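You operate a simulated robot arm through the tools that you are given. There is no shell and no other tool. Be economical: measure what you need, move in short steps, check, and stop when the job is done.

You run a simulated two-armed robot. Do the job below in one go: nothing can be reset, and whatever is moved stays where it is left.

JOB
Put the yellow wiper on the top of the steel trolley away on the top of the grey sensor bench. Open the deep drawer of the far counter, take the black adapter marked "8 PIN" from the top of the wooden pallet and leave it in the inside of the deep drawer of the far counter, then shut the drawer. Put the large white tote on the white table behind line 3. Put two of the red masters from the top of the back counter on top of the white box there. Take the spirit level and put it on the top of the plate table. The order is free. Set down upright: yellow wiper, red master, spirit level.

The check looks at the end state, three seconds after you hand in, the way a careful person would. Anything else that was tipped, shoved, dropped, spilled or broken makes it a failure.

ROBOT AND FRAMES
Two 7-joint arms with two-finger grippers on one trunk, on a base that drives. Base frame: it is fixed to the floor where the robot stands at the start and does not move with it; the origin is under the middle of the robot, x ahead of it, y to its left, z up. Readings come in m, degrees, newtons and seconds.
The left shoulder is at the start at [0.06, 0.123, 0.945], the right one opposite. With the tool pointing down near the work surface each hand reaches from about 0.1 to 0.7 m from the robot's upright axis, wherever it stands, measured 20 degrees to its own side. Places, roughly: black adapter [-2.25, 0.25, 0.5]; deep drawer of the far counter [-4.2, 1, 0.6]; inside of the deep drawer of the far counter [-4.3, 1, 0.5]; large white tote (36x26x13 cm) [-5.5, 0.5, 1]; red master [-5.5, -0.25, 1]; spirit level (20x3x5 cm) [-3.9, -11, 0.9]; top of the grey sensor bench [-2.9, -7.9, 0.9]; top of the plate table [0.2, -8.9, 0.8]; white box (20x26x11 cm) [-5.4, -0.3, 1]; white table behind line 3 [-3.7, -2.5, 0.8]; yellow wiper (8x5x6 cm) [0.6, 0, 0.8]. Payload 1.47 kg a hand.
Tool frame (each hand has its own): the origin (TCP) lies between the finger pads and is the grasp point; the fingertips stand 0.016 m ahead of it; z points along the fingers, y is the line along which they close. The gripper opens to 0.087 m. The gripper's body begins 0.055 m behind the TCP.
Orientation is that of the tool frame in the base frame, as [roll, pitch, yaw] about the fixed x, y, z axes, in that order (R = Rz(yaw) Ry(pitch) Rx(roll)). With the fingers straight down and closing along the base's y, the tool's x points along the base's -x, its y along +y and its z along -z.

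CONTROLS
- The arms move only by the tool drive_tool. It takes "left_steps", "right_steps" or both (then of equal length, played together; a hand with none holds still); each is a list of rows, each a list of 3 entries, a list of its own where there are three numbers: the turn, a rotation vector about the base's x, y, z in degrees, then the shift along the base's x, y, z in m, then the gripper command, from -1 (shut) to 1 (fully open), values between in proportion. In form: [[[wx, wy, wz], [x, y, z], claw], ...]. A call has 1 to 8 rows; each row is the pose to reach, as a shift and turn from the pose commanded when the call began. A row lasts 0.2 s, in which the tool goes at most 0.05 m and 8.6 degrees; a call with a longer step from one row to the next is refused whole, and so is a gripper value outside its range. A pose out of reach is approached as far as the arm can. The call stops where the force on the tool passes 40 N (or 10 N more than at its start, if that is more) or the arm is blocked; 0.2 s more then pass. Each finger travels about 0.153 m/s and halts on what it meets, pressing with about 28 N; the grip force reading is that of the motor and also rises with nothing between the fingers. The clock runs only during rows and for 0.2 s after the last one: add rows that repeat a pose to give the fingers time. The reply holds the time, the measured pose of the TCP, the force on the tool along the base axes, the opening and the grip force, in the units named above and with some noise, with the torque about the TCP (base axes, N m) and any sound that the robot's microphone picked up, and new pictures: "views" is both (left out), scene, wrist or none (wrist: the cameras of the hands that moved).
- Cameras (640 x 400 px; columns grow to the right, rows downward): "scene" is now at [0.0941, -0.0007, 1.5119]; the picture's right is [-0.02, -1.00, 0.00], its down [-0.78, 0.02, -0.63] and it looks along [0.63, -0.02, -0.78] (base axes); focal length 252 px, centre (320, 200). "left" rides on the left gripper at [0.073, -0.012, -0.09] in its tool frame; the picture's right is [0.16, 0.99, 0.00], its down [-0.72, 0.12, -0.68] and it looks along [-0.67, 0.11, 0.73] (tool axes); focal length 247 px, centre (320, 200). "right" rides on the right gripper at [0.073, 0.012, -0.09] in its tool frame; the picture's right is [-0.16, 0.99, 0.00], its down [-0.72, -0.12, -0.68] and it looks along [-0.67, -0.11, 0.73] (tool axes); focal length 247 px, centre (320, 200). There is no depth. A picture from a camera that has moved, and an enlarged one, comes with that camera's place and axes in the base frame and with its lens. The place of the scene camera against the robot may be out by one fixed shift of up to 0.025 m in any direction.
- lift_body(by): slides the trunk up (or, below 0, down) by that many m; the arms and the scene camera ride with it, the base frame stays. It gives what a move gives, with no picture.
- drive_base(legs): drives the robot by 1 to 6 legs, each [ahead, left, turn to the left] in m, m and degrees, along the robot's own axes; the way and the turn of a leg run together, so that a leg with both is an arc; at most 1.5 m and 180 degrees a leg. The arms and the cameras ride along, it lands a little off, and it stops where it bumps. It gives what a move gives, and a new picture of the scene camera.
- head_to(pan, tilt): turns the head with the scene camera to pan (to the left, within 120 degrees either way) and tilt (down, from -29 to 69), counted from straight ahead of the robot. It gives what a move gives, and a new picture of the scene camera.
- zoom(camera, box): a new picture of the part [left, top, right, bottom] of that camera's present view, enlarged. No time passes.
- finish_job(): hands the job in; it is judged then, once.

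Work in short steps. Places have to be worked out from the pictures, the camera data and where the tool is seen: move nearer, look again, correct. Check each grasp and each placing, and mend what went wrong. You have 207 turns and 260 pictures in all, those below and enlarged ones among them. Open the grippers and draw the arms clear of the work before you hand the job in, unless the task says otherwise.

The tools are called as a command line: name --argument value ..., lists and objects as JSON in quotes. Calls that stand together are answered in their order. drive_tool: Moves the arms, as the interface text tells. Its arguments: {"type":"object","properties":{"left_steps":{"type":"array","items":{"type":"array"}},"right_steps":{"type":"array","items":{"type":"array"}},"views":{"type":"string","enum":["both","scene","wrist","none"]}},"required":[]} The other tools are called the same way: lift_body (by) slides the trunk up or down; drive_base (legs) drives the base; head_to (pan, tilt) turns the head that bears the scene camera; zoom (camera, box) takes an enlarged picture of a part of a camera's view; finish_job () hands the job in.

At the start:

```text
t: 0.0
left_tool_pos: [0.5501, 0.21, 1.0215]
left_tcp_rot: [-180.0, 0.0, 179.9]
left_force: [-0.2, -0.5, 0.7]
left_ft_torque: [0.0, 0.02, 0.0]
left_opening: 0.087
left_grasp_force: 0.0
right_tool_pos: [0.5324, -0.2798, 1.034]
right_tcp_rot: [179.9, 0.0, -180.0]
right_force: [0.3, -0.5, -0.1]
right_ft_torque: [-0.02, 0.01, 0.0]
right_opening: 0.0867
right_grasp_force: 0.1
trunk travel left (down, up): [-0.1, 0.13]
robot x, y, heading: [0.0001, -0.001, 0.0]
head pan, tilt: [-1.4, 51.0]
```

scene: 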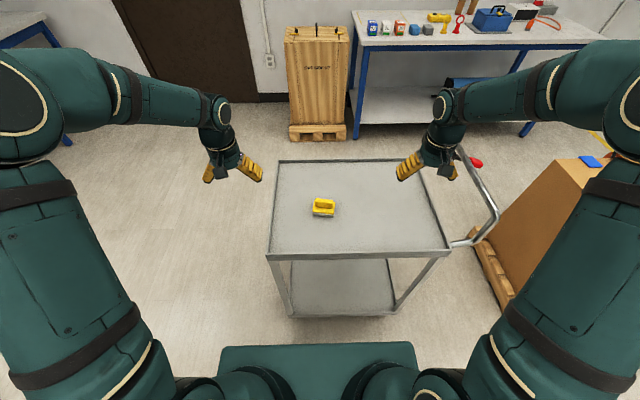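
right: 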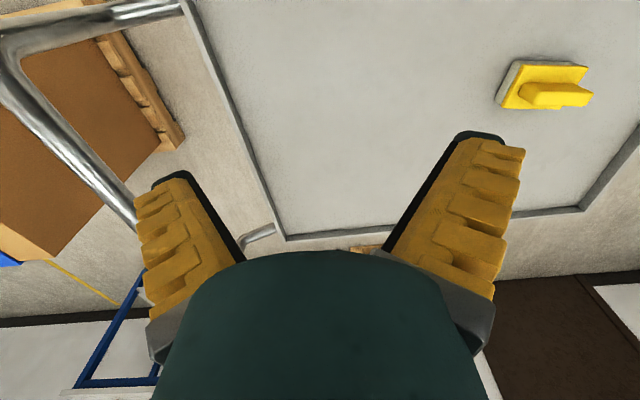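
left: 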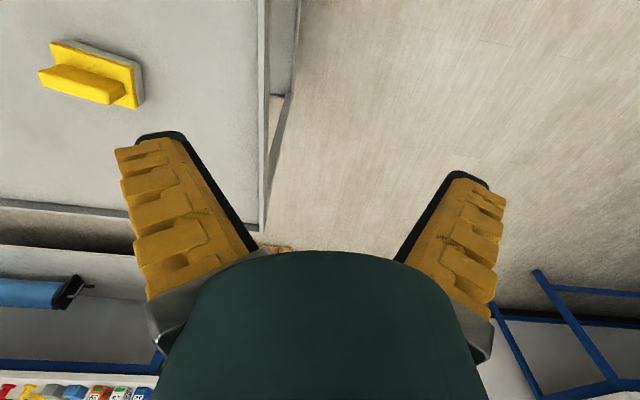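

The wiper sits near the trolley's middle, around [0.61, -0.03]. I enlarge the view to see its handle and orientation.

zoom --camera "scene" --box '[270, 170, 380, 240]'

zoom --camera "left" --box '[0, 0, 320, 200]'

```text
5.71 times, centred on (325, 205) of scene
camera zoom: at [0.0941, -0.0007, 1.5119], right [-0.02, -1.0, 0.0], down [-0.78, 0.02, -0.63], along [0.63, -0.02, -0.78], focal length 1440 px, centre (291, 171)
```

zoom: 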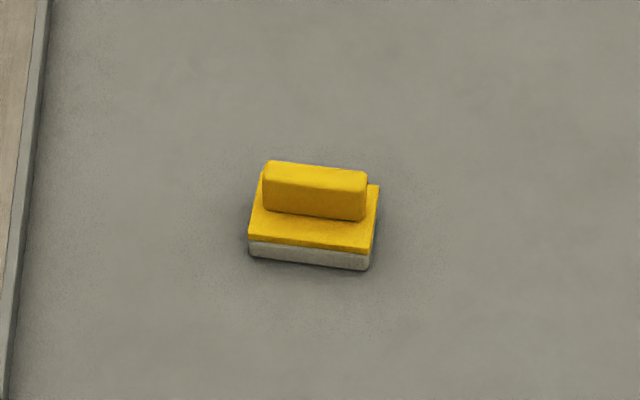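

```text
2.00 times, centred on (160, 100) of left
camera zoom: at [0.4764, 0.2005, 1.1117], right [-0.16, 0.99, 0.0], down [0.72, 0.12, 0.68], along [0.67, 0.11, -0.73], focal length 494 px, centre (640, 400)
```

zoom: 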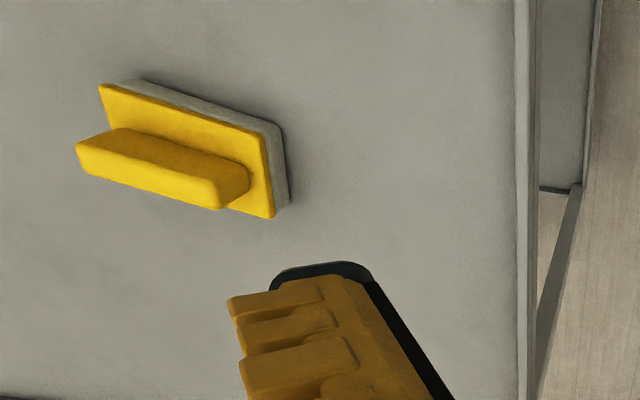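

Triangulating from both wrist cameras puts the handle top at about [0.600, -0.031, 0.854], long axis along y and turned about -8.5°. I bring the right hand above it.

drive_tool --right_steps '[[[0, 0, -4], [0.011, 0.04, -0.015], 1], [[0, 0, -8.5], [0.022, 0.08, -0.03], 1], [[0, 0, -8.5], [0.033, 0.12, -0.045], 1], [[0, 0, -8.5], [0.045, 0.16, -0.06], 1], [[0, 0, -8.5], [0.056, 0.205, -0.075], 1], [[0, 0, -8.5], [0.068, 0.249, -0.09], 1], [[0, 0, -8.5], [0.068, 0.249, -0.09], 1]]'

```text
t: 1.6
left_tool_pos: [0.5485, 0.21, 1.0204]
left_tcp_rot: [180.0, 0.0, 179.9]
left_force: [-0.4, -0.4, 0.2]
left_ft_torque: [0.02, -0.02, 0.0]
left_opening: 0.087
left_grasp_force: 0.1
right_tool_pos: [0.6031, -0.0324, 0.9419]
right_tcp_rot: [180.0, 0.0, 171.4]
right_force: [-0.6, 0.5, 0.1]
right_ft_torque: [0.0, 0.02, 0.02]
right_opening: 0.0872
right_grasp_force: 0.1
trunk travel left (down, up): [-0.1, 0.13]
robot x, y, heading: [0.0008, 0.0022, 0.1]
head pan, tilt: [-1.4, 51.0]
camera scene: at [0.0936, -0.0014, 1.512], right [-0.02, -1.0, 0.0], down [-0.78, 0.02, -0.63], along [0.63, -0.01, -0.78], focal length 252 px, centre (320, 200)
camera right: at [0.5314, -0.0103, 1.0318], right [0.3, 0.95, 0.0], down [0.7, -0.22, 0.68], along [0.65, -0.21, -0.73], focal length 247 px, centre (320, 200)
```

scene: 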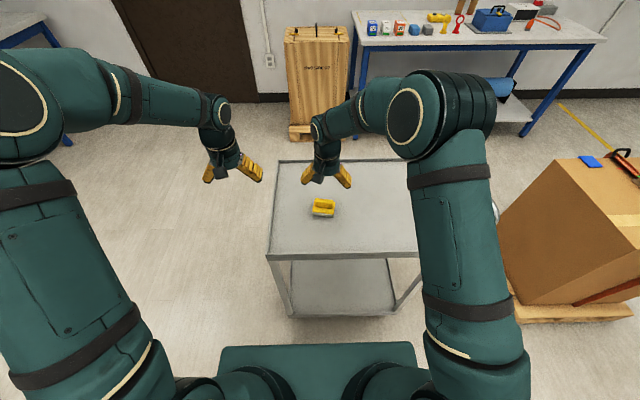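
right: 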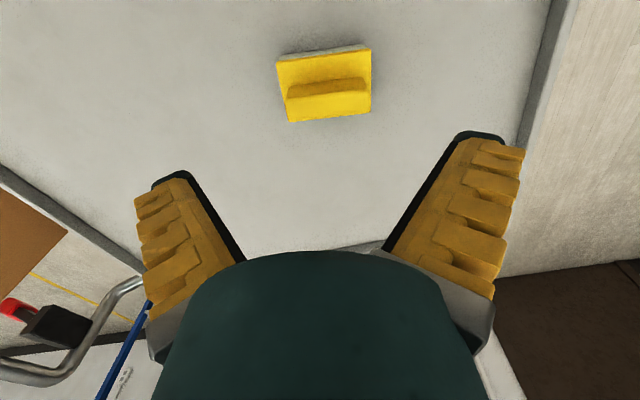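

The handle sits slightly off: about [0.591, -0.025], turned about -12°. I correct that and lower the open fingers over its ends.

drive_tool --right_steps '[[[0, 0, -3], [-0.011, 0.007, -0.03], 1], [[0, 0, -3], [-0.011, 0.007, -0.06], 1], [[0, 0, -3], [-0.011, 0.007, -0.06], 1]]' --views "wrist"

```text
t: 2.4
left_tool_pos: [0.5482, 0.2111, 1.0214]
left_tcp_rot: [180.0, 0.0, 180.0]
left_force: [-0.3, 0.6, 0.5]
left_ft_torque: [0.02, 0.01, 0.04]
left_opening: 0.0867
left_grasp_force: 0.1
right_tool_pos: [0.5914, -0.0242, 0.8826]
right_tcp_rot: [180.0, 0.1, 168.5]
right_force: [0.2, -0.2, 0.1]
right_ft_torque: [-0.02, -0.02, -0.01]
right_opening: 0.0872
right_grasp_force: 0.1
trunk travel left (down, up): [-0.1, 0.13]
robot x, y, heading: [-0.0003, 0.0019, 0.1]
head pan, tilt: [-1.4, 51.0]
camera right: at [0.5221, 0.0026, 0.9722], right [0.35, 0.94, 0.0], down [0.69, -0.26, 0.68], along [0.64, -0.24, -0.73], focal length 247 px, centre (320, 200)
```

right: 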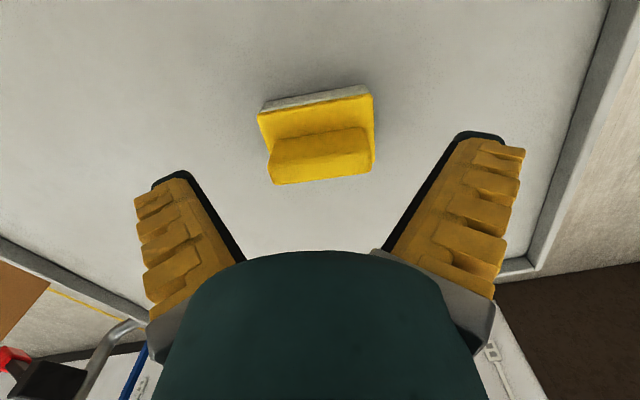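

Laterally aligned. I lower further in two parts.

drive_tool --right_steps '[[[0, 0, 0], [0, 0, -0.02], 1], [[0, 0, 0], [0, 0, -0.025], 1]]' --views "wrist"

```text
t: 3.0
left_tool_pos: [0.5503, 0.2104, 1.0225]
left_tcp_rot: [-180.0, 0.0, -180.0]
left_force: [0.3, 0.4, -0.4]
left_ft_torque: [-0.02, 0.03, -0.03]
left_opening: 0.0873
left_grasp_force: 0.0
right_tool_pos: [0.5905, -0.0247, 0.8586]
right_tcp_rot: [-179.9, 0.1, 168.5]
right_force: [-0.6, 1.0, 0.1]
right_ft_torque: [0.04, -0.01, 0.0]
right_opening: 0.0871
right_grasp_force: 0.1
trunk travel left (down, up): [-0.1, 0.13]
robot x, y, heading: [-0.0017, -0.0024, 0.1]
head pan, tilt: [-1.4, 51.0]
camera right: at [0.5203, 0.0028, 0.9485], right [0.35, 0.94, 0.0], down [0.69, -0.26, 0.68], along [0.64, -0.24, -0.73], focal length 247 px, centre (320, 200)
```

right: 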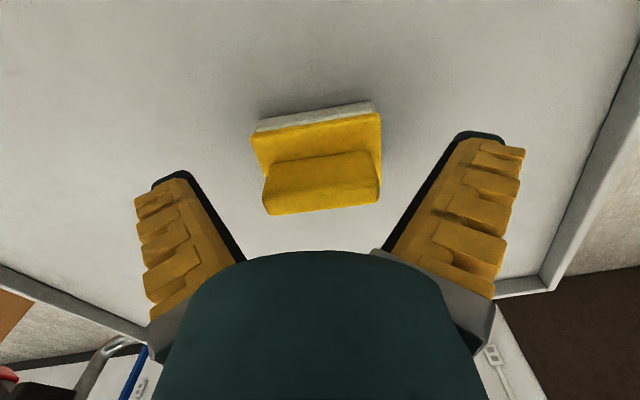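

Well centred. I lower 16 mm and close.

drive_tool --right_steps '[[[0, 0, 0], [0, 0, -0.016], 1], [[0, 0, 0], [0, 0, -0.016], 0.3], [[0, 0, 0], [0, 0, -0.016], -0.3], [[0, 0, 0], [0, 0, -0.016], -0.8], [[0, 0, 0], [0, 0, -0.016], -1]]' --views "wrist"

```text
t: 4.2
left_tool_pos: [0.5488, 0.2106, 1.0213]
left_tcp_rot: [-180.0, 0.0, 180.0]
left_force: [0.1, 0.2, 0.6]
left_ft_torque: [-0.01, -0.02, 0.01]
left_opening: 0.0872
left_grasp_force: 0.0
right_tool_pos: [0.5901, -0.0247, 0.845]
right_tcp_rot: [180.0, 0.0, 168.5]
right_force: [0.0, 0.1, 0.3]
right_ft_torque: [0.01, 0.01, -0.01]
right_opening: 0.0611
right_grasp_force: 28.2
trunk travel left (down, up): [-0.1, 0.13]
robot x, y, heading: [0.001, -0.0003, 0.2]
head pan, tilt: [-1.4, 51.0]
camera right: at [0.5201, 0.0011, 0.934], right [0.35, 0.94, 0.0], down [0.69, -0.26, 0.68], along [0.64, -0.24, -0.73], focal length 247 px, centre (320, 200)
```

right: 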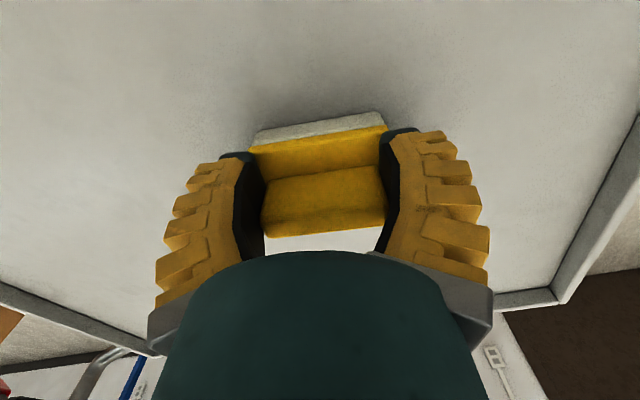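

The handle is gripped at 6.1 cm. I lift it 0.15 m and pull it in toward the robot.

drive_tool --right_steps '[[[0, 0, 0], [0, 0, 0.04], -1], [[0, 0, 0], [0, 0, 0.08], -1], [[0, 0, 0], [0, 0, 0.12], -1], [[0, 0, 0], [-0.03, -0.03, 0.15], -1], [[0, 0, 0], [-0.06, -0.06, 0.16], -1], [[0, 0, 0], [-0.09, -0.09, 0.17], -1], [[0, 0, 0], [-0.12, -0.12, 0.17], -1], [[0, 0, 0], [-0.15, -0.15, 0.17], -1]]' --views "wrist"

head_to --pan -90 --tilt 20

```text
refused: row 4 steps farther than a row can; nothing moved
```

```text
t: 5.8
left_tool_pos: [0.5493, 0.2101, 1.0223]
left_tcp_rot: [180.0, 0.0, 180.0]
left_force: [-1.4, -0.1, -0.6]
left_ft_torque: [0.01, 0.01, -0.02]
left_opening: 0.0869
left_grasp_force: 0.1
right_tool_pos: [0.5911, -0.025, 0.8443]
right_tcp_rot: [-180.0, 0.0, 168.6]
right_force: [0.2, -0.1, -0.7]
right_ft_torque: [0.0, 0.02, 0.02]
right_opening: 0.061
right_grasp_force: 27.7
trunk travel left (down, up): [-0.1, 0.13]
robot x, y, heading: [0.0013, 0.0014, 0.2]
head pan, tilt: [-90.0, 20.0]
camera scene: at [0.0182, -0.092, 1.5588], right [-1.0, 0.0, 0.0], down [0.0, 0.34, -0.94], along [0.0, -0.94, -0.34], focal length 252 px, centre (320, 200)
```

scene: 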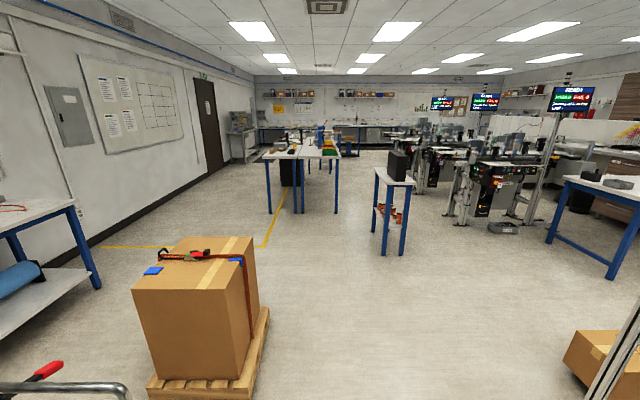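

The gripper still holds the wiper. I lift and pull in with smaller steps, and look further to the right and back.

drive_tool --right_steps '[[[0, 0, 0], [0, 0, 0.04], -1], [[0, 0, 0], [0, 0, 0.08], -1], [[0, 0, 0], [0, 0, 0.12], -1], [[0, 0, 0], [-0.02, -0.03, 0.15], -1], [[0, 0, 0], [-0.05, -0.06, 0.16], -1], [[0, 0, 0], [-0.08, -0.09, 0.165], -1], [[0, 0, 0], [-0.11, -0.12, 0.165], -1], [[0, 0, 0], [-0.14, -0.15, 0.165], -1]]' --views "wrist"

head_to --pan -120 --tilt 20

head_to --pan 120 --tilt 20

```text
t: 7.6
left_tool_pos: [0.5489, 0.2101, 1.0226]
left_tcp_rot: [180.0, 0.0, 180.0]
left_force: [-0.6, 0.1, -0.8]
left_ft_torque: [-0.02, -0.02, 0.02]
left_opening: 0.0873
left_grasp_force: 0.1
right_tool_pos: [0.448, -0.1735, 1.0093]
right_tcp_rot: [-179.9, 0.0, 168.5]
right_force: [0.2, -0.6, -0.1]
right_ft_torque: [0.01, -0.03, -0.01]
right_opening: 0.0611
right_grasp_force: 27.7
trunk travel left (down, up): [-0.1, 0.13]
robot x, y, heading: [0.0006, 0.0014, -0.1]
head pan, tilt: [-90.0, 20.0]
camera right: at [0.3779, -0.147, 1.1004], right [0.35, 0.94, 0.0], down [0.69, -0.26, 0.68], along [0.64, -0.24, -0.73], focal length 247 px, centre (320, 200)
```

right: 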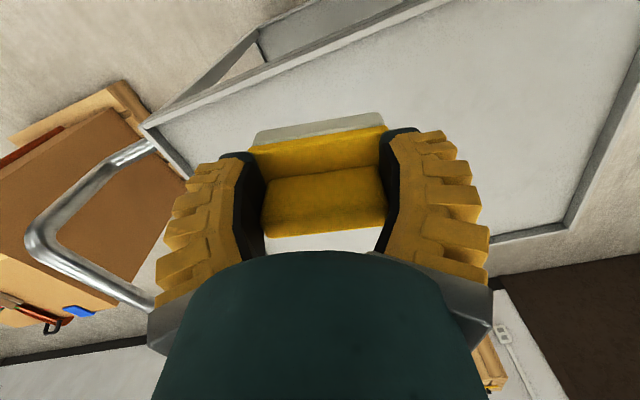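

```text
t: 8.6
left_tool_pos: [0.5501, 0.2102, 1.0206]
left_tcp_rot: [-180.0, 0.1, 179.9]
left_force: [0.9, 0.7, 0.3]
left_ft_torque: [0.03, 0.0, 0.01]
left_opening: 0.0869
left_grasp_force: 0.1
right_tool_pos: [0.4482, -0.1729, 1.0098]
right_tcp_rot: [-180.0, -0.1, 168.5]
right_force: [0.0, 0.3, -0.4]
right_ft_torque: [-0.01, 0.01, -0.01]
right_opening: 0.0613
right_grasp_force: 28.2
trunk travel left (down, up): [-0.1, 0.13]
robot x, y, heading: [-0.0001, 0.0013, 0.1]
head pan, tilt: [-120.0, 20.0]
camera scene: at [-0.0283, -0.0795, 1.5588], right [-0.87, 0.5, 0.0], down [0.17, 0.3, -0.94], along [-0.47, -0.81, -0.34], focal length 252 px, centre (320, 200)
```

scene: 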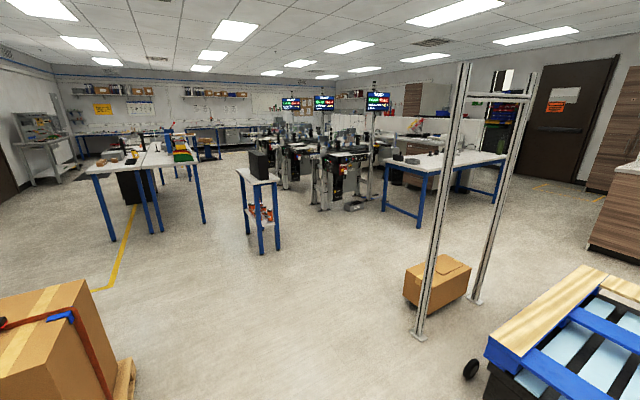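

```text
t: 12.0
left_tool_pos: [0.5488, 0.2113, 1.0202]
left_tcp_rot: [-180.0, -0.1, 179.9]
left_force: [-0.2, -0.9, 0.0]
left_ft_torque: [-0.01, -0.01, 0.02]
left_opening: 0.0873
left_grasp_force: 0.0
right_tool_pos: [0.4498, -0.1728, 1.0094]
right_tcp_rot: [180.0, 0.0, 168.4]
right_force: [-0.6, -0.1, 0.0]
right_ft_torque: [-0.02, 0.01, -0.01]
right_opening: 0.0609
right_grasp_force: 27.8
trunk travel left (down, up): [-0.1, 0.13]
robot x, y, heading: [-0.0021, -0.0006, -0.0]
head pan, tilt: [120.0, 20.0]
camera scene: at [-0.0284, 0.0817, 1.5588], right [0.87, 0.5, 0.0], down [0.17, -0.3, -0.94], along [-0.47, 0.81, -0.34], focal length 252 px, centre (320, 200)
```

scene: 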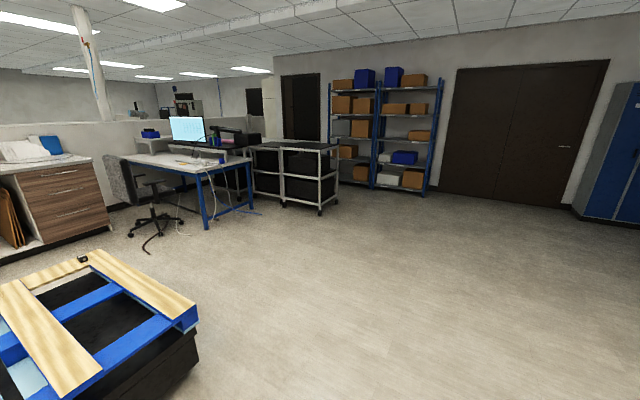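

The wiper is held and clear of the trolley. I back off, turn to face -y and go down the open aisle, looking ahead.

head_to --pan 0 --tilt 25

drive_base --legs '[[-0.5, 0, 0], [0, 0, -90], [1.4, 0, 0]]'

```text
t: 14.0
left_tool_pos: [0.5488, 0.2102, 1.02]
left_tcp_rot: [180.0, 0.0, 180.0]
left_force: [0.8, 0.4, 0.5]
left_ft_torque: [-0.01, -0.03, 0.03]
left_opening: 0.0871
left_grasp_force: 0.0
right_tool_pos: [0.4484, -0.1734, 1.0094]
right_tcp_rot: [-180.0, 0.0, 168.5]
right_force: [-0.8, 0.4, 0.4]
right_ft_torque: [0.0, -0.02, 0.03]
right_opening: 0.0609
right_grasp_force: 28.3
trunk travel left (down, up): [-0.1, 0.13]
robot x, y, heading: [-0.0018, -0.0021, 0.1]
head pan, tilt: [0.0, 25.0]
camera scene: at [0.1103, 0.0011, 1.5508], right [0.0, -1.0, 0.0], down [-0.42, 0.0, -0.91], along [0.91, 0.0, -0.42], focal length 252 px, centre (320, 200)
```

scene: 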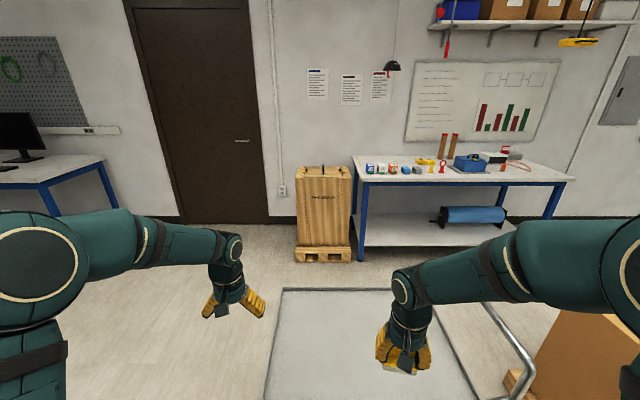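

```text
t: 27.1
left_tool_pos: [-0.3311, -1.9212, 1.021]
left_tcp_rot: [180.0, 0.0, 87.8]
left_force: [0.0, 0.0, -0.4]
left_ft_torque: [-0.01, 0.01, 0.02]
left_opening: 0.087
left_grasp_force: 0.1
right_tool_pos: [-0.7112, -1.8034, 1.0093]
right_tcp_rot: [-180.0, 0.1, 76.3]
right_force: [1.2, 0.1, -0.1]
right_ft_torque: [-0.02, -0.02, 0.0]
right_opening: 0.0604
right_grasp_force: 28.0
trunk travel left (down, up): [-0.1, 0.13]
robot x, y, heading: [-0.5216, -1.361, -92.0]
head pan, tilt: [0.0, 25.0]
camera scene: at [-0.5165, -1.4635, 1.5507], right [-1.0, 0.04, 0.0], down [0.02, 0.42, -0.91], along [-0.03, -0.91, -0.42], focal length 252 px, centre (320, 200)
```

scene: 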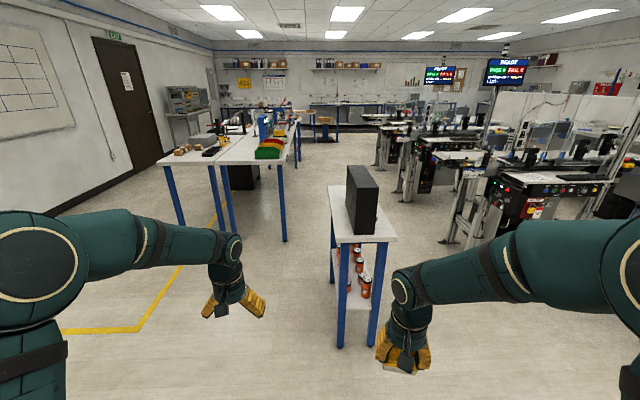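

The right side of the stand offers about 0.95 m between it and the machines. I take a diagonal to its right, then straighten.

drive_base --legs '[[0.55, -0.88, 2]]'

```text
t: 35.1
left_tool_pos: [-1.198, -2.4541, 1.0207]
left_tcp_rot: [-179.9, 0.0, 89.7]
left_force: [0.0, -0.1, -0.1]
left_ft_torque: [0.0, 0.0, -0.01]
left_opening: 0.0872
left_grasp_force: 0.0
right_tool_pos: [-1.5815, -2.3507, 1.0101]
right_tcp_rot: [-180.0, 0.0, 78.1]
right_force: [-0.3, 0.4, -0.5]
right_ft_torque: [0.01, 0.02, 0.05]
right_opening: 0.0601
right_grasp_force: 28.4
trunk travel left (down, up): [-0.1, 0.13]
robot x, y, heading: [-1.4074, -1.8991, -90.3]
head pan, tilt: [0.0, 25.0]
camera scene: at [-1.399, -2.0042, 1.5507], right [-1.0, 0.01, 0.0], down [0.0, 0.42, -0.91], along [0.0, -0.91, -0.42], focal length 252 px, centre (320, 200)
```

scene: 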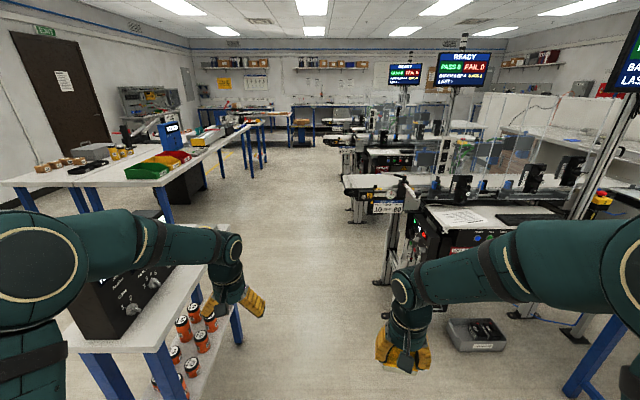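

The corridor between the tables and conveyor ends is centred near x = -1.0. I pass the stand, shift left, and advance.

drive_base --legs '[[1.4, -0.02, 0], [0.7, 0.35, 0], [1.2, 0, 0]]'

```text
t: 39.8
left_tool_pos: [-1.2005, -3.3828, 1.021]
left_tcp_rot: [-179.9, 0.0, 90.6]
left_force: [0.7, -0.2, 0.0]
left_ft_torque: [0.01, 0.02, 0.03]
left_opening: 0.087
left_grasp_force: 0.1
right_tool_pos: [-1.583, -3.2777, 1.0101]
right_tcp_rot: [-179.5, -1.6, 79.8]
right_force: [1.1, 10.5, 16.5]
right_ft_torque: [-0.27, -0.64, 0.28]
right_opening: 0.0591
right_grasp_force: 28.0
trunk travel left (down, up): [-0.1, 0.13]
robot x, y, heading: [-1.4204, -2.84, -89.6]
head pan, tilt: [0.0, 25.0]
stopped in leg 1: the force on the tool passed its limit at 141 N (the readings are from after the stop); the commanded pose is now the measured one
camera scene: at [-1.4068, -2.9361, 1.5508], right [-1.0, -0.01, 0.0], down [0.0, 0.42, -0.91], along [0.01, -0.91, -0.42], focal length 252 px, centre (320, 200)
```

scene: 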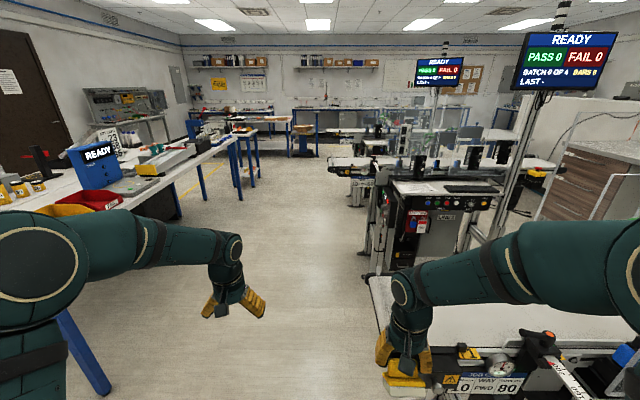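

The right hand bumped the conveyor table, which sticks out further than I judged. I look closely for harm before moving.

zoom --camera "scene" --box '[360, 260, 600, 400]'

zoom --camera "right" --box '[0, 0, 640, 400]'

```text
2.67 times, centred on (480, 330) of scene
camera zoom: at [-1.4068, -2.9361, 1.5508], right [-1.0, -0.01, 0.0], down [0.0, 0.42, -0.91], along [0.01, -0.91, -0.42], focal length 672 px, centre (-107, -147)
```

zoom: 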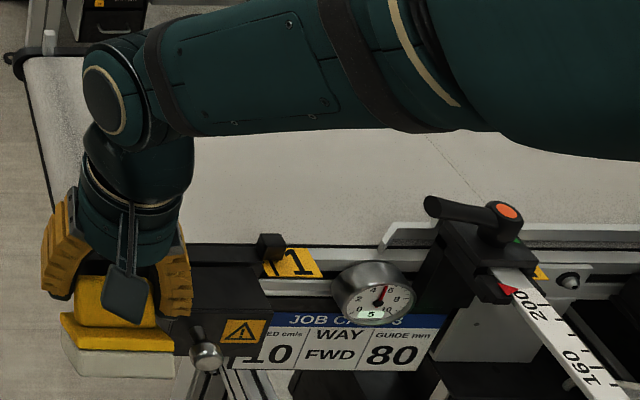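

```text
1.00 times, centred on (320, 200) of right (not enlarged: the box is as wide or as high as the picture)
camera zoom: at [-1.5587, -3.2094, 1.1034], right [0.94, -0.33, -0.01], down [-0.24, -0.71, 0.66], along [-0.23, -0.62, -0.75], focal length 247 px, centre (320, 200)
```

zoom: 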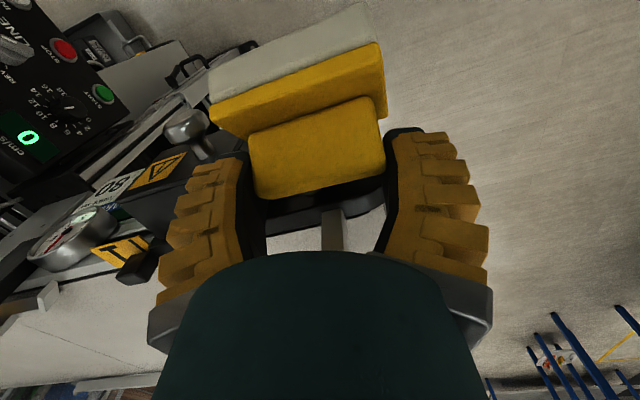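

The wiper was pushed and tilted in the grip but is still held; the conveyor seems whole. I back off straight.

drive_base --legs '[[-0.3, 0, 0]]'

zoom --camera "right" --box '[0, 0, 640, 400]'

zoom --camera "scene" --box '[360, 200, 640, 400]'

```text
t: 41.8
left_tool_pos: [-1.2022, -3.0865, 1.0207]
left_tcp_rot: [-179.9, 0.0, 90.7]
left_force: [0.3, 0.9, 0.7]
left_ft_torque: [0.0, -0.02, 0.01]
left_opening: 0.0867
left_grasp_force: 0.0
right_tool_pos: [-1.586, -2.9828, 1.0098]
right_tcp_rot: [-179.4, -1.6, 79.7]
right_force: [0.2, 0.3, -0.6]
right_ft_torque: [-0.04, -0.02, 0.0]
right_opening: 0.059
right_grasp_force: 27.7
trunk travel left (down, up): [-0.1, 0.13]
robot x, y, heading: [-1.4148, -2.541, -89.4]
head pan, tilt: [0.0, 25.0]
camera scene: at [-1.4105, -2.6409, 1.5508], right [-1.0, -0.01, 0.0], down [-0.01, 0.42, -0.91], along [0.01, -0.91, -0.42], focal length 252 px, centre (320, 200)
```

scene: 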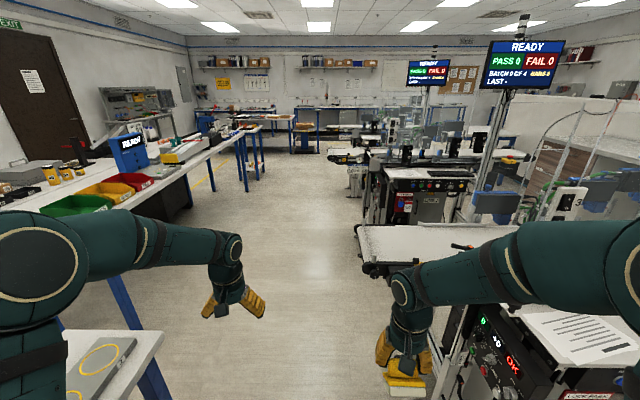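

```text
1.00 times, centred on (320, 200) of right (not enlarged: the box is as wide or as high as the picture)
camera zoom: at [-1.562, -2.9145, 1.1024], right [0.94, -0.33, -0.01], down [-0.24, -0.71, 0.66], along [-0.23, -0.62, -0.75], focal length 247 px, centre (320, 200)
```

zoom: 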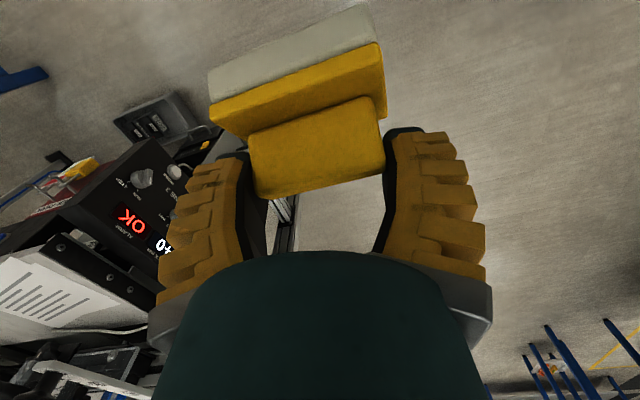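

```text
2.00 times, centred on (500, 300) of scene
camera zoom: at [-1.4105, -2.6409, 1.5508], right [-1.0, -0.01, 0.0], down [-0.01, 0.42, -0.91], along [0.01, -0.91, -0.42], focal length 504 px, centre (-40, 0)
```

zoom: 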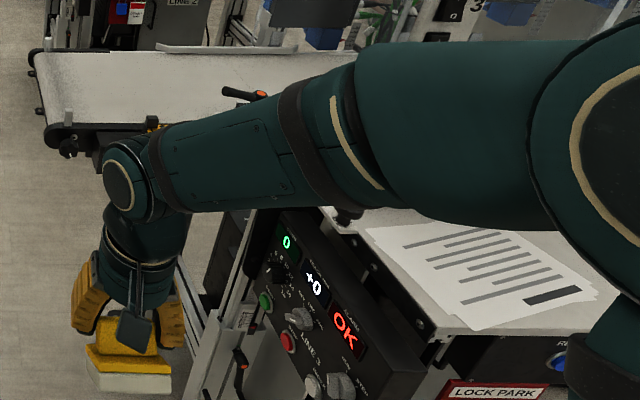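

The wiper is still firmly held (tilted in the grip; correctable later). I raise the right hand and bring it in front of the body, so the robot is narrower.

drive_tool --right_steps '[[[0, 0, 0], [0.02, 0, 0.03], -1], [[0, 0, 0], [0.04, 0, 0.06], -1], [[0, 0, 0], [0.07, 0, 0.09], -1], [[0, 0, 0], [0.1, 0, 0.12], -1], [[0, 0, 0], [0.12, 0, 0.14], -1]]' --views "none"

drive_base --legs '[[0.4, 0.2, 0], [0.6, 0.3, 0], [0.6, 0, 0]]'

```text
t: 43.0
left_tool_pos: [-1.2015, -3.0864, 1.0207]
left_tcp_rot: [-180.0, -0.1, 90.8]
left_force: [-0.7, 0.1, 0.5]
left_ft_torque: [-0.03, -0.01, 0.01]
left_opening: 0.0868
left_grasp_force: 0.0
right_tool_pos: [-1.4675, -2.9803, 1.1452]
right_tcp_rot: [-179.4, -1.7, 79.9]
right_force: [-0.6, 0.5, 0.2]
right_ft_torque: [0.0, 0.01, 0.03]
right_opening: 0.0587
right_grasp_force: 28.0
trunk travel left (down, up): [-0.1, 0.13]
robot x, y, heading: [-1.4198, -2.5392, -89.2]
head pan, tilt: [0.0, 25.0]
```

```text
t: 47.6
left_tool_pos: [-0.9247, -3.801, 1.0181]
left_tcp_rot: [-180.0, -0.3, 90.5]
left_force: [-0.9, -1.6, -1.1]
left_ft_torque: [0.1, -0.02, 0.01]
left_opening: 0.0868
left_grasp_force: 0.0
right_tool_pos: [-1.1902, -3.6936, 1.1439]
right_tcp_rot: [-179.4, -2.0, 79.6]
right_force: [-0.5, -1.4, -2.1]
right_ft_torque: [0.1, 0.01, 0.01]
right_opening: 0.0586
right_grasp_force: 27.9
trunk travel left (down, up): [-0.1, 0.13]
robot x, y, heading: [-1.1387, -3.2515, -89.8]
head pan, tilt: [0.0, 25.0]
stopped in leg 2: the robot was blocked; the commanded pose is now the measured one
camera scene: at [-1.1311, -3.3573, 1.5499], right [-1.0, -0.01, 0.0], down [0.0, 0.43, -0.9], along [0.01, -0.9, -0.43], focal length 252 px, centre (320, 200)
```

scene: 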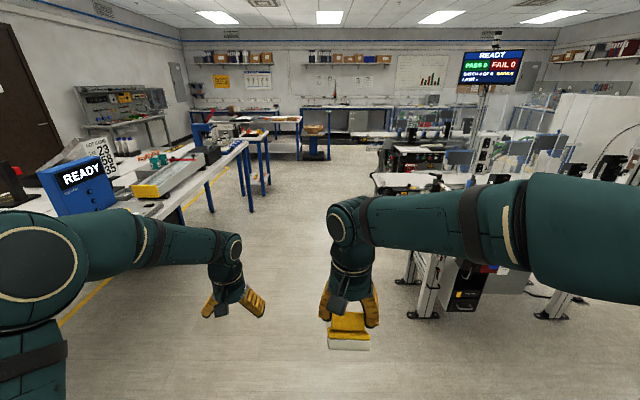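

The base was blocked. I look down to the left to see what it touches.

head_to --pan 100 --tilt 50

head_to --pan -90 --tilt 45

```text
t: 49.4
left_tool_pos: [-0.9228, -3.794, 1.0229]
left_tcp_rot: [180.0, 0.0, 90.5]
left_force: [0.3, -0.8, 0.4]
left_ft_torque: [-0.02, 0.02, 0.01]
left_opening: 0.087
left_grasp_force: 0.2
right_tool_pos: [-1.189, -3.6874, 1.1479]
right_tcp_rot: [-179.6, -1.7, 79.6]
right_force: [0.1, -0.5, -0.6]
right_ft_torque: [-0.03, 0.01, -0.02]
right_opening: 0.0589
right_grasp_force: 28.4
trunk travel left (down, up): [-0.1, 0.13]
robot x, y, heading: [-1.1403, -3.2458, -89.7]
head pan, tilt: [100.0, 50.0]
camera scene: at [-1.0558, -3.2428, 1.5133], right [0.18, -0.98, 0.0], down [-0.75, -0.14, -0.64], along [0.63, 0.12, -0.77], focal length 252 px, centre (320, 200)
```

scene: 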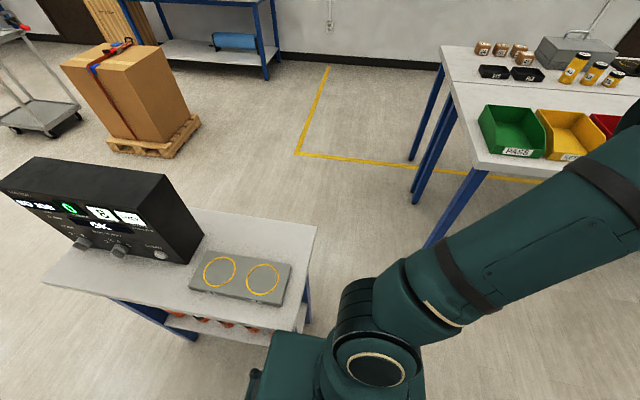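

```text
t: 52.2
left_tool_pos: [-0.9249, -3.7952, 1.0215]
left_tcp_rot: [-180.0, 0.0, 90.5]
left_force: [0.3, 0.3, 0.3]
left_ft_torque: [-0.01, 0.02, 0.0]
left_opening: 0.0868
left_grasp_force: 0.1
right_tool_pos: [-1.1894, -3.6861, 1.1465]
right_tcp_rot: [-179.5, -1.7, 79.5]
right_force: [0.0, -0.6, -0.1]
right_ft_torque: [-0.03, -0.01, -0.01]
right_opening: 0.0587
right_grasp_force: 27.6
trunk travel left (down, up): [-0.1, 0.13]
robot x, y, heading: [-1.139, -3.2505, -89.5]
head pan, tilt: [-90.0, 45.0]
camera scene: at [-1.2128, -3.2574, 1.5202], right [-0.01, 1.0, 0.0], down [0.71, 0.01, -0.71], along [-0.71, -0.01, -0.71], focal length 252 px, centre (320, 200)
```

scene: 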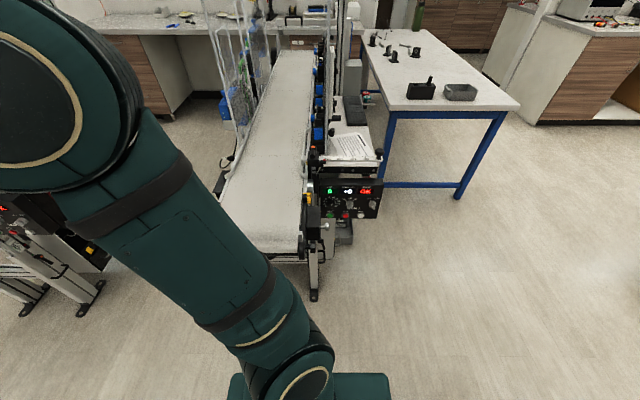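

The base's left rear corner touched the stand's end. I shift right a little first, go past it, then return to the corridor centre.

head_to --pan 0 --tilt 25

drive_base --legs '[[0, -0.12, -0.5], [0.6, 0, 0], [0.8, 0.2, 0], [1, 0, 0]]'

```text
t: 53.8
left_tool_pos: [-0.9243, -3.7948, 1.022]
left_tcp_rot: [180.0, -0.1, 90.6]
left_force: [-0.2, -0.3, 0.1]
left_ft_torque: [0.02, -0.03, -0.01]
left_opening: 0.0871
left_grasp_force: 0.0
right_tool_pos: [-1.188, -3.6871, 1.1473]
right_tcp_rot: [-179.5, -1.7, 79.6]
right_force: [0.0, -0.4, 0.4]
right_ft_torque: [0.0, 0.02, 0.01]
right_opening: 0.0587
right_grasp_force: 28.6
trunk travel left (down, up): [-0.1, 0.13]
robot x, y, heading: [-1.1411, -3.2492, -89.7]
head pan, tilt: [0.0, 25.0]
camera scene: at [-1.1308, -3.3488, 1.5507], right [-1.0, -0.01, 0.0], down [0.0, 0.42, -0.91], along [0.01, -0.91, -0.42], focal length 252 px, centre (320, 200)
```

scene: 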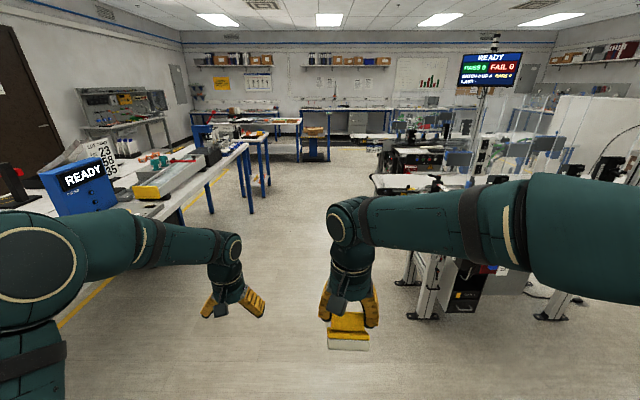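

```text
t: 67.2
left_tool_pos: [-0.8823, -6.181, 1.0206]
left_tcp_rot: [-179.9, 0.1, 89.4]
left_force: [-0.2, -0.6, 0.5]
left_ft_torque: [0.03, 0.03, 0.03]
left_opening: 0.0871
left_grasp_force: 0.0
right_tool_pos: [-1.1439, -6.069, 1.1465]
right_tcp_rot: [-179.4, -1.6, 78.5]
right_force: [0.0, 0.3, -0.4]
right_ft_torque: [0.02, 0.03, 0.0]
right_opening: 0.0586
right_grasp_force: 27.7
trunk travel left (down, up): [-0.1, 0.13]
robot x, y, heading: [-1.0856, -5.6321, -90.7]
head pan, tilt: [0.0, 25.0]
camera scene: at [-1.0795, -5.7313, 1.5507], right [-1.0, 0.01, 0.0], down [0.01, 0.42, -0.91], along [-0.01, -0.91, -0.42], focal length 252 px, centre (320, 200)
```

scene: 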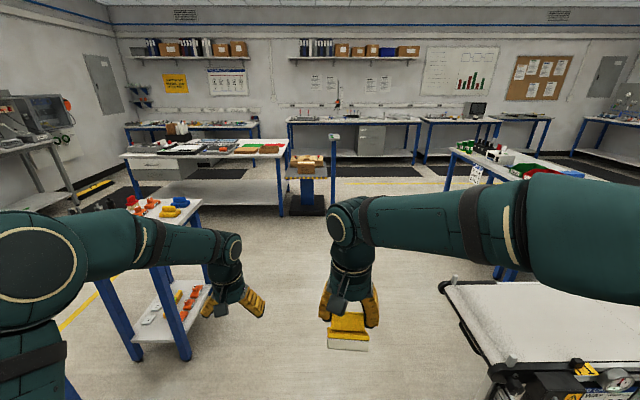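

Corridor passed. The plate table is ahead-left; the sensor bench is ahead-right, hidden by the arm. I look toward it.

drive_base --legs '[[0.7, 0, 0]]'

head_to --pan -50 --tilt 25

```text
t: 70.9
left_tool_pos: [-0.8903, -6.8556, 1.0221]
left_tcp_rot: [-180.0, 0.0, 89.4]
left_force: [0.0, 0.0, 0.2]
left_ft_torque: [0.01, 0.04, -0.01]
left_opening: 0.087
left_grasp_force: 0.1
right_tool_pos: [-1.1538, -6.7432, 1.1476]
right_tcp_rot: [-179.5, -1.6, 78.4]
right_force: [-0.4, 0.7, -0.9]
right_ft_torque: [0.03, 0.01, 0.01]
right_opening: 0.0587
right_grasp_force: 28.2
trunk travel left (down, up): [-0.1, 0.13]
robot x, y, heading: [-1.0951, -6.3002, -90.7]
head pan, tilt: [0.0, 25.0]
camera scene: at [-1.0882, -6.4058, 1.5507], right [-1.0, 0.01, 0.0], down [0.01, 0.42, -0.91], along [-0.01, -0.91, -0.42], focal length 252 px, centre (320, 200)
```

scene: 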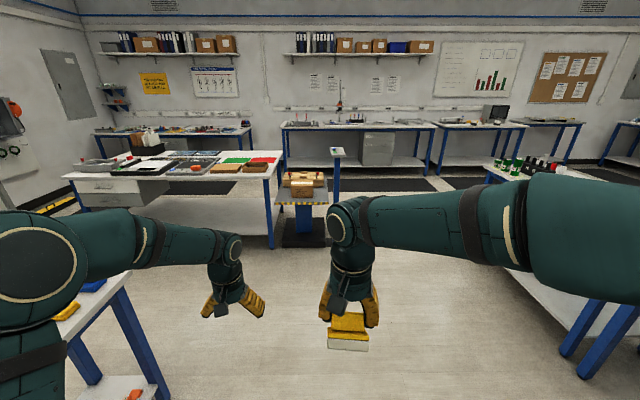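

```text
t: 72.1
left_tool_pos: [-0.8908, -6.8569, 1.0221]
left_tcp_rot: [-180.0, 0.0, 89.3]
left_force: [-0.2, -0.4, 0.1]
left_ft_torque: [0.01, -0.01, -0.05]
left_opening: 0.087
left_grasp_force: 0.1
right_tool_pos: [-1.1543, -6.7426, 1.1473]
right_tcp_rot: [-179.5, -1.6, 78.4]
right_force: [-0.5, 0.0, 0.0]
right_ft_torque: [0.03, -0.01, 0.01]
right_opening: 0.0592
right_grasp_force: 28.2
trunk travel left (down, up): [-0.1, 0.13]
robot x, y, heading: [-1.097, -6.3038, -90.9]
head pan, tilt: [-50.0, 25.0]
camera scene: at [-1.1583, -6.3714, 1.5508], right [-0.63, 0.77, 0.0], down [0.33, 0.27, -0.91], along [-0.7, -0.57, -0.42], focal length 252 px, centre (320, 200)
```

scene: 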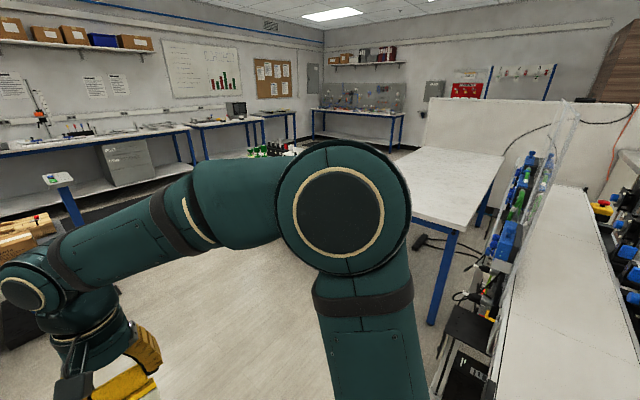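

I go 0.9 m further and turn to face -x toward the bench.

drive_base --legs '[[0.9, 0, 0], [0, 0, -89]]'

head_to --pan 20 --tilt 20

```text
t: 80.7
left_tool_pos: [-1.6415, -7.4318, 1.0217]
left_tcp_rot: [-180.0, -0.1, 1.0]
left_force: [0.1, 0.7, 0.4]
left_ft_torque: [-0.01, 0.02, 0.0]
left_opening: 0.0869
left_grasp_force: 0.0
right_tool_pos: [-1.5356, -7.1654, 1.148]
right_tcp_rot: [-179.5, -1.6, -9.9]
right_force: [-0.1, 0.1, -0.7]
right_ft_torque: [0.01, 0.0, 0.02]
right_opening: 0.0586
right_grasp_force: 27.7
trunk travel left (down, up): [-0.1, 0.13]
robot x, y, heading: [-1.1007, -7.2114, -179.1]
head pan, tilt: [-50.0, 25.0]
camera scene: at [-1.1586, -7.1405, 1.5507], right [0.76, 0.66, 0.0], down [0.28, -0.32, -0.91], along [-0.59, 0.68, -0.42], focal length 252 px, centre (320, 200)
```

scene: 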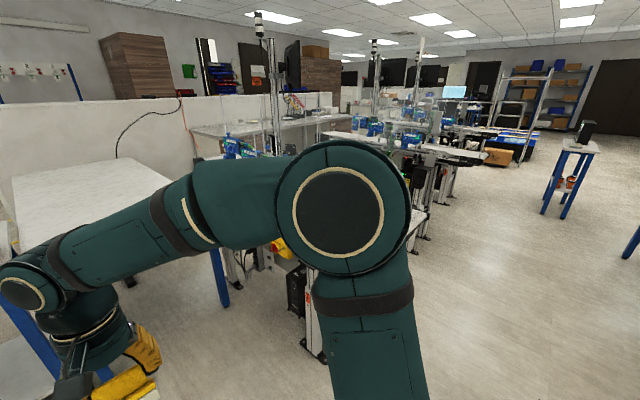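

```text
t: 82.1
left_tool_pos: [-1.643, -7.4316, 1.0219]
left_tcp_rot: [180.0, 0.1, 1.1]
left_force: [0.0, 0.4, -0.3]
left_ft_torque: [0.04, -0.01, 0.02]
left_opening: 0.0871
left_grasp_force: 0.0
right_tool_pos: [-1.5356, -7.1658, 1.1469]
right_tcp_rot: [-179.5, -1.6, -9.8]
right_force: [0.1, -0.7, -1.1]
right_ft_torque: [0.03, 0.01, -0.02]
right_opening: 0.0589
right_grasp_force: 28.0
trunk travel left (down, up): [-0.1, 0.13]
robot x, y, heading: [-1.0968, -7.2091, -179.0]
head pan, tilt: [20.0, 20.0]
camera scene: at [-1.1852, -7.2435, 1.5588], right [-0.36, 0.93, 0.0], down [0.32, 0.12, -0.94], along [-0.88, -0.34, -0.34], focal length 252 px, centre (320, 200)
```

scene: 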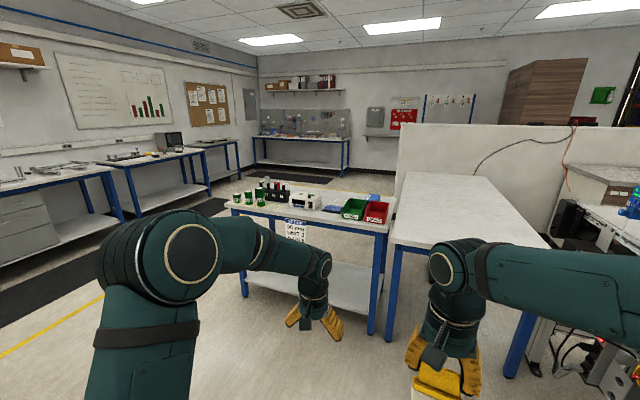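

zoom --camera "scene" --box '[210, 160, 410, 285]'

```text
3.20 times, centred on (310, 222) of scene
camera zoom: at [-1.1852, -7.2435, 1.5588], right [-0.36, 0.93, 0.0], down [0.32, 0.12, -0.94], along [-0.88, -0.34, -0.34], focal length 806 px, centre (352, 128)
```

zoom: 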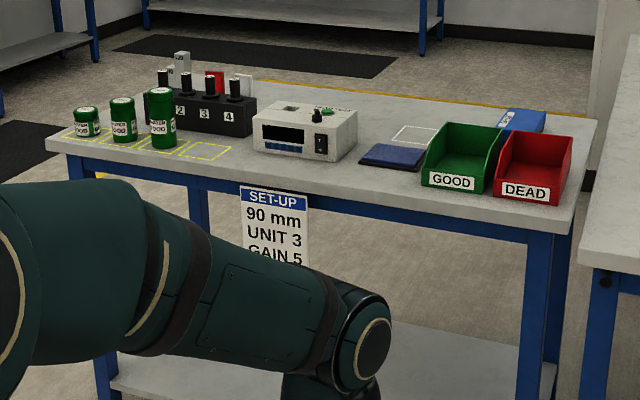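

This is the sensor bench (top about z 0.9, front edge at x ≈ -2.52, y from -8.5 to -7.35). There is a free front strip between the meter and the blue pad near [-2.62, -7.8]. I first raise and retract the left hand, then drive up.

drive_tool --left_steps '[[[0, 0, 0], [0.03, 0, 0.03], 0], [[0, 0, 0], [0.06, 0, 0.06], -1], [[0, 0, 0], [0.09, 0, 0.09], -1], [[0, 0, 0], [0.12, 0, 0.12], -1], [[0, 0, 0], [0.15, 0, 0.15], -1]]' --views "none"

drive_base --legs '[[0.4, 0.75, -1], [0.42, 0, 0]]'

head_to --pan 0 --tilt 50

```text
t: 83.3
left_tool_pos: [-1.4877, -7.4346, 1.1749]
left_tcp_rot: [180.0, 0.0, 1.1]
left_force: [0.6, -0.1, 1.4]
left_ft_torque: [0.01, 0.06, 0.0]
left_opening: 0.0002
left_grasp_force: 28.0
right_tool_pos: [-1.534, -7.1654, 1.1467]
right_tcp_rot: [-179.5, -1.5, -9.8]
right_force: [0.0, -0.7, -1.1]
right_ft_torque: [0.03, 0.04, -0.04]
right_opening: 0.059
right_grasp_force: 27.7
trunk travel left (down, up): [-0.1, 0.13]
robot x, y, heading: [-1.0949, -7.2125, -179.2]
head pan, tilt: [20.0, 20.0]
```

```text
t: 92.4
left_tool_pos: [-2.3284, -8.1562, 1.1734]
left_tcp_rot: [180.0, 0.0, -1.0]
left_force: [-0.3, -0.7, -0.8]
left_ft_torque: [0.04, 0.0, -0.01]
left_opening: 0.0001
left_grasp_force: 28.1
right_tool_pos: [-2.3639, -7.8866, 1.1468]
right_tcp_rot: [-179.5, -1.6, -11.9]
right_force: [-0.3, -0.4, -0.6]
right_ft_torque: [0.05, 0.01, -0.02]
right_opening: 0.0588
right_grasp_force: 27.6
trunk travel left (down, up): [-0.1, 0.13]
robot x, y, heading: [-1.9282, -7.9493, 178.9]
head pan, tilt: [20.0, 20.0]
camera scene: at [-2.0177, -7.9769, 1.5588], right [-0.32, 0.95, 0.0], down [0.32, 0.11, -0.94], along [-0.89, -0.3, -0.34], focal length 252 px, centre (320, 200)
```

scene: 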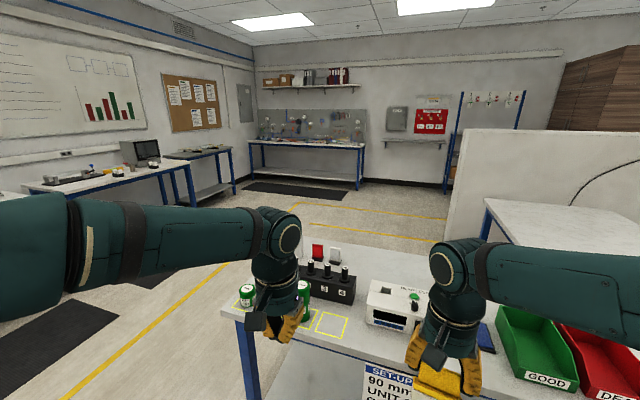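

```text
t: 93.3
left_tool_pos: [-2.3283, -8.1562, 1.1732]
left_tcp_rot: [180.0, 0.0, -1.0]
left_force: [0.2, -0.6, -0.5]
left_ft_torque: [0.0, -0.02, 0.0]
left_opening: 0.0001
left_grasp_force: 28.3
right_tool_pos: [-2.3642, -7.8858, 1.147]
right_tcp_rot: [-179.5, -1.6, -11.9]
right_force: [0.1, 0.0, 0.0]
right_ft_torque: [0.0, -0.02, -0.02]
right_opening: 0.0587
right_grasp_force: 28.0
trunk travel left (down, up): [-0.1, 0.13]
robot x, y, heading: [-1.9279, -7.9476, 179.1]
head pan, tilt: [0.0, 50.0]
camera scene: at [-2.0058, -7.9453, 1.5133], right [0.02, 1.0, 0.0], down [0.77, -0.01, -0.64], along [-0.64, 0.01, -0.77], focal length 252 px, centre (320, 200)
```

scene: 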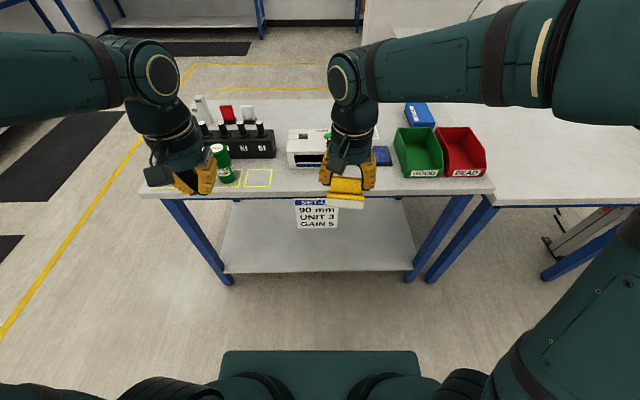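

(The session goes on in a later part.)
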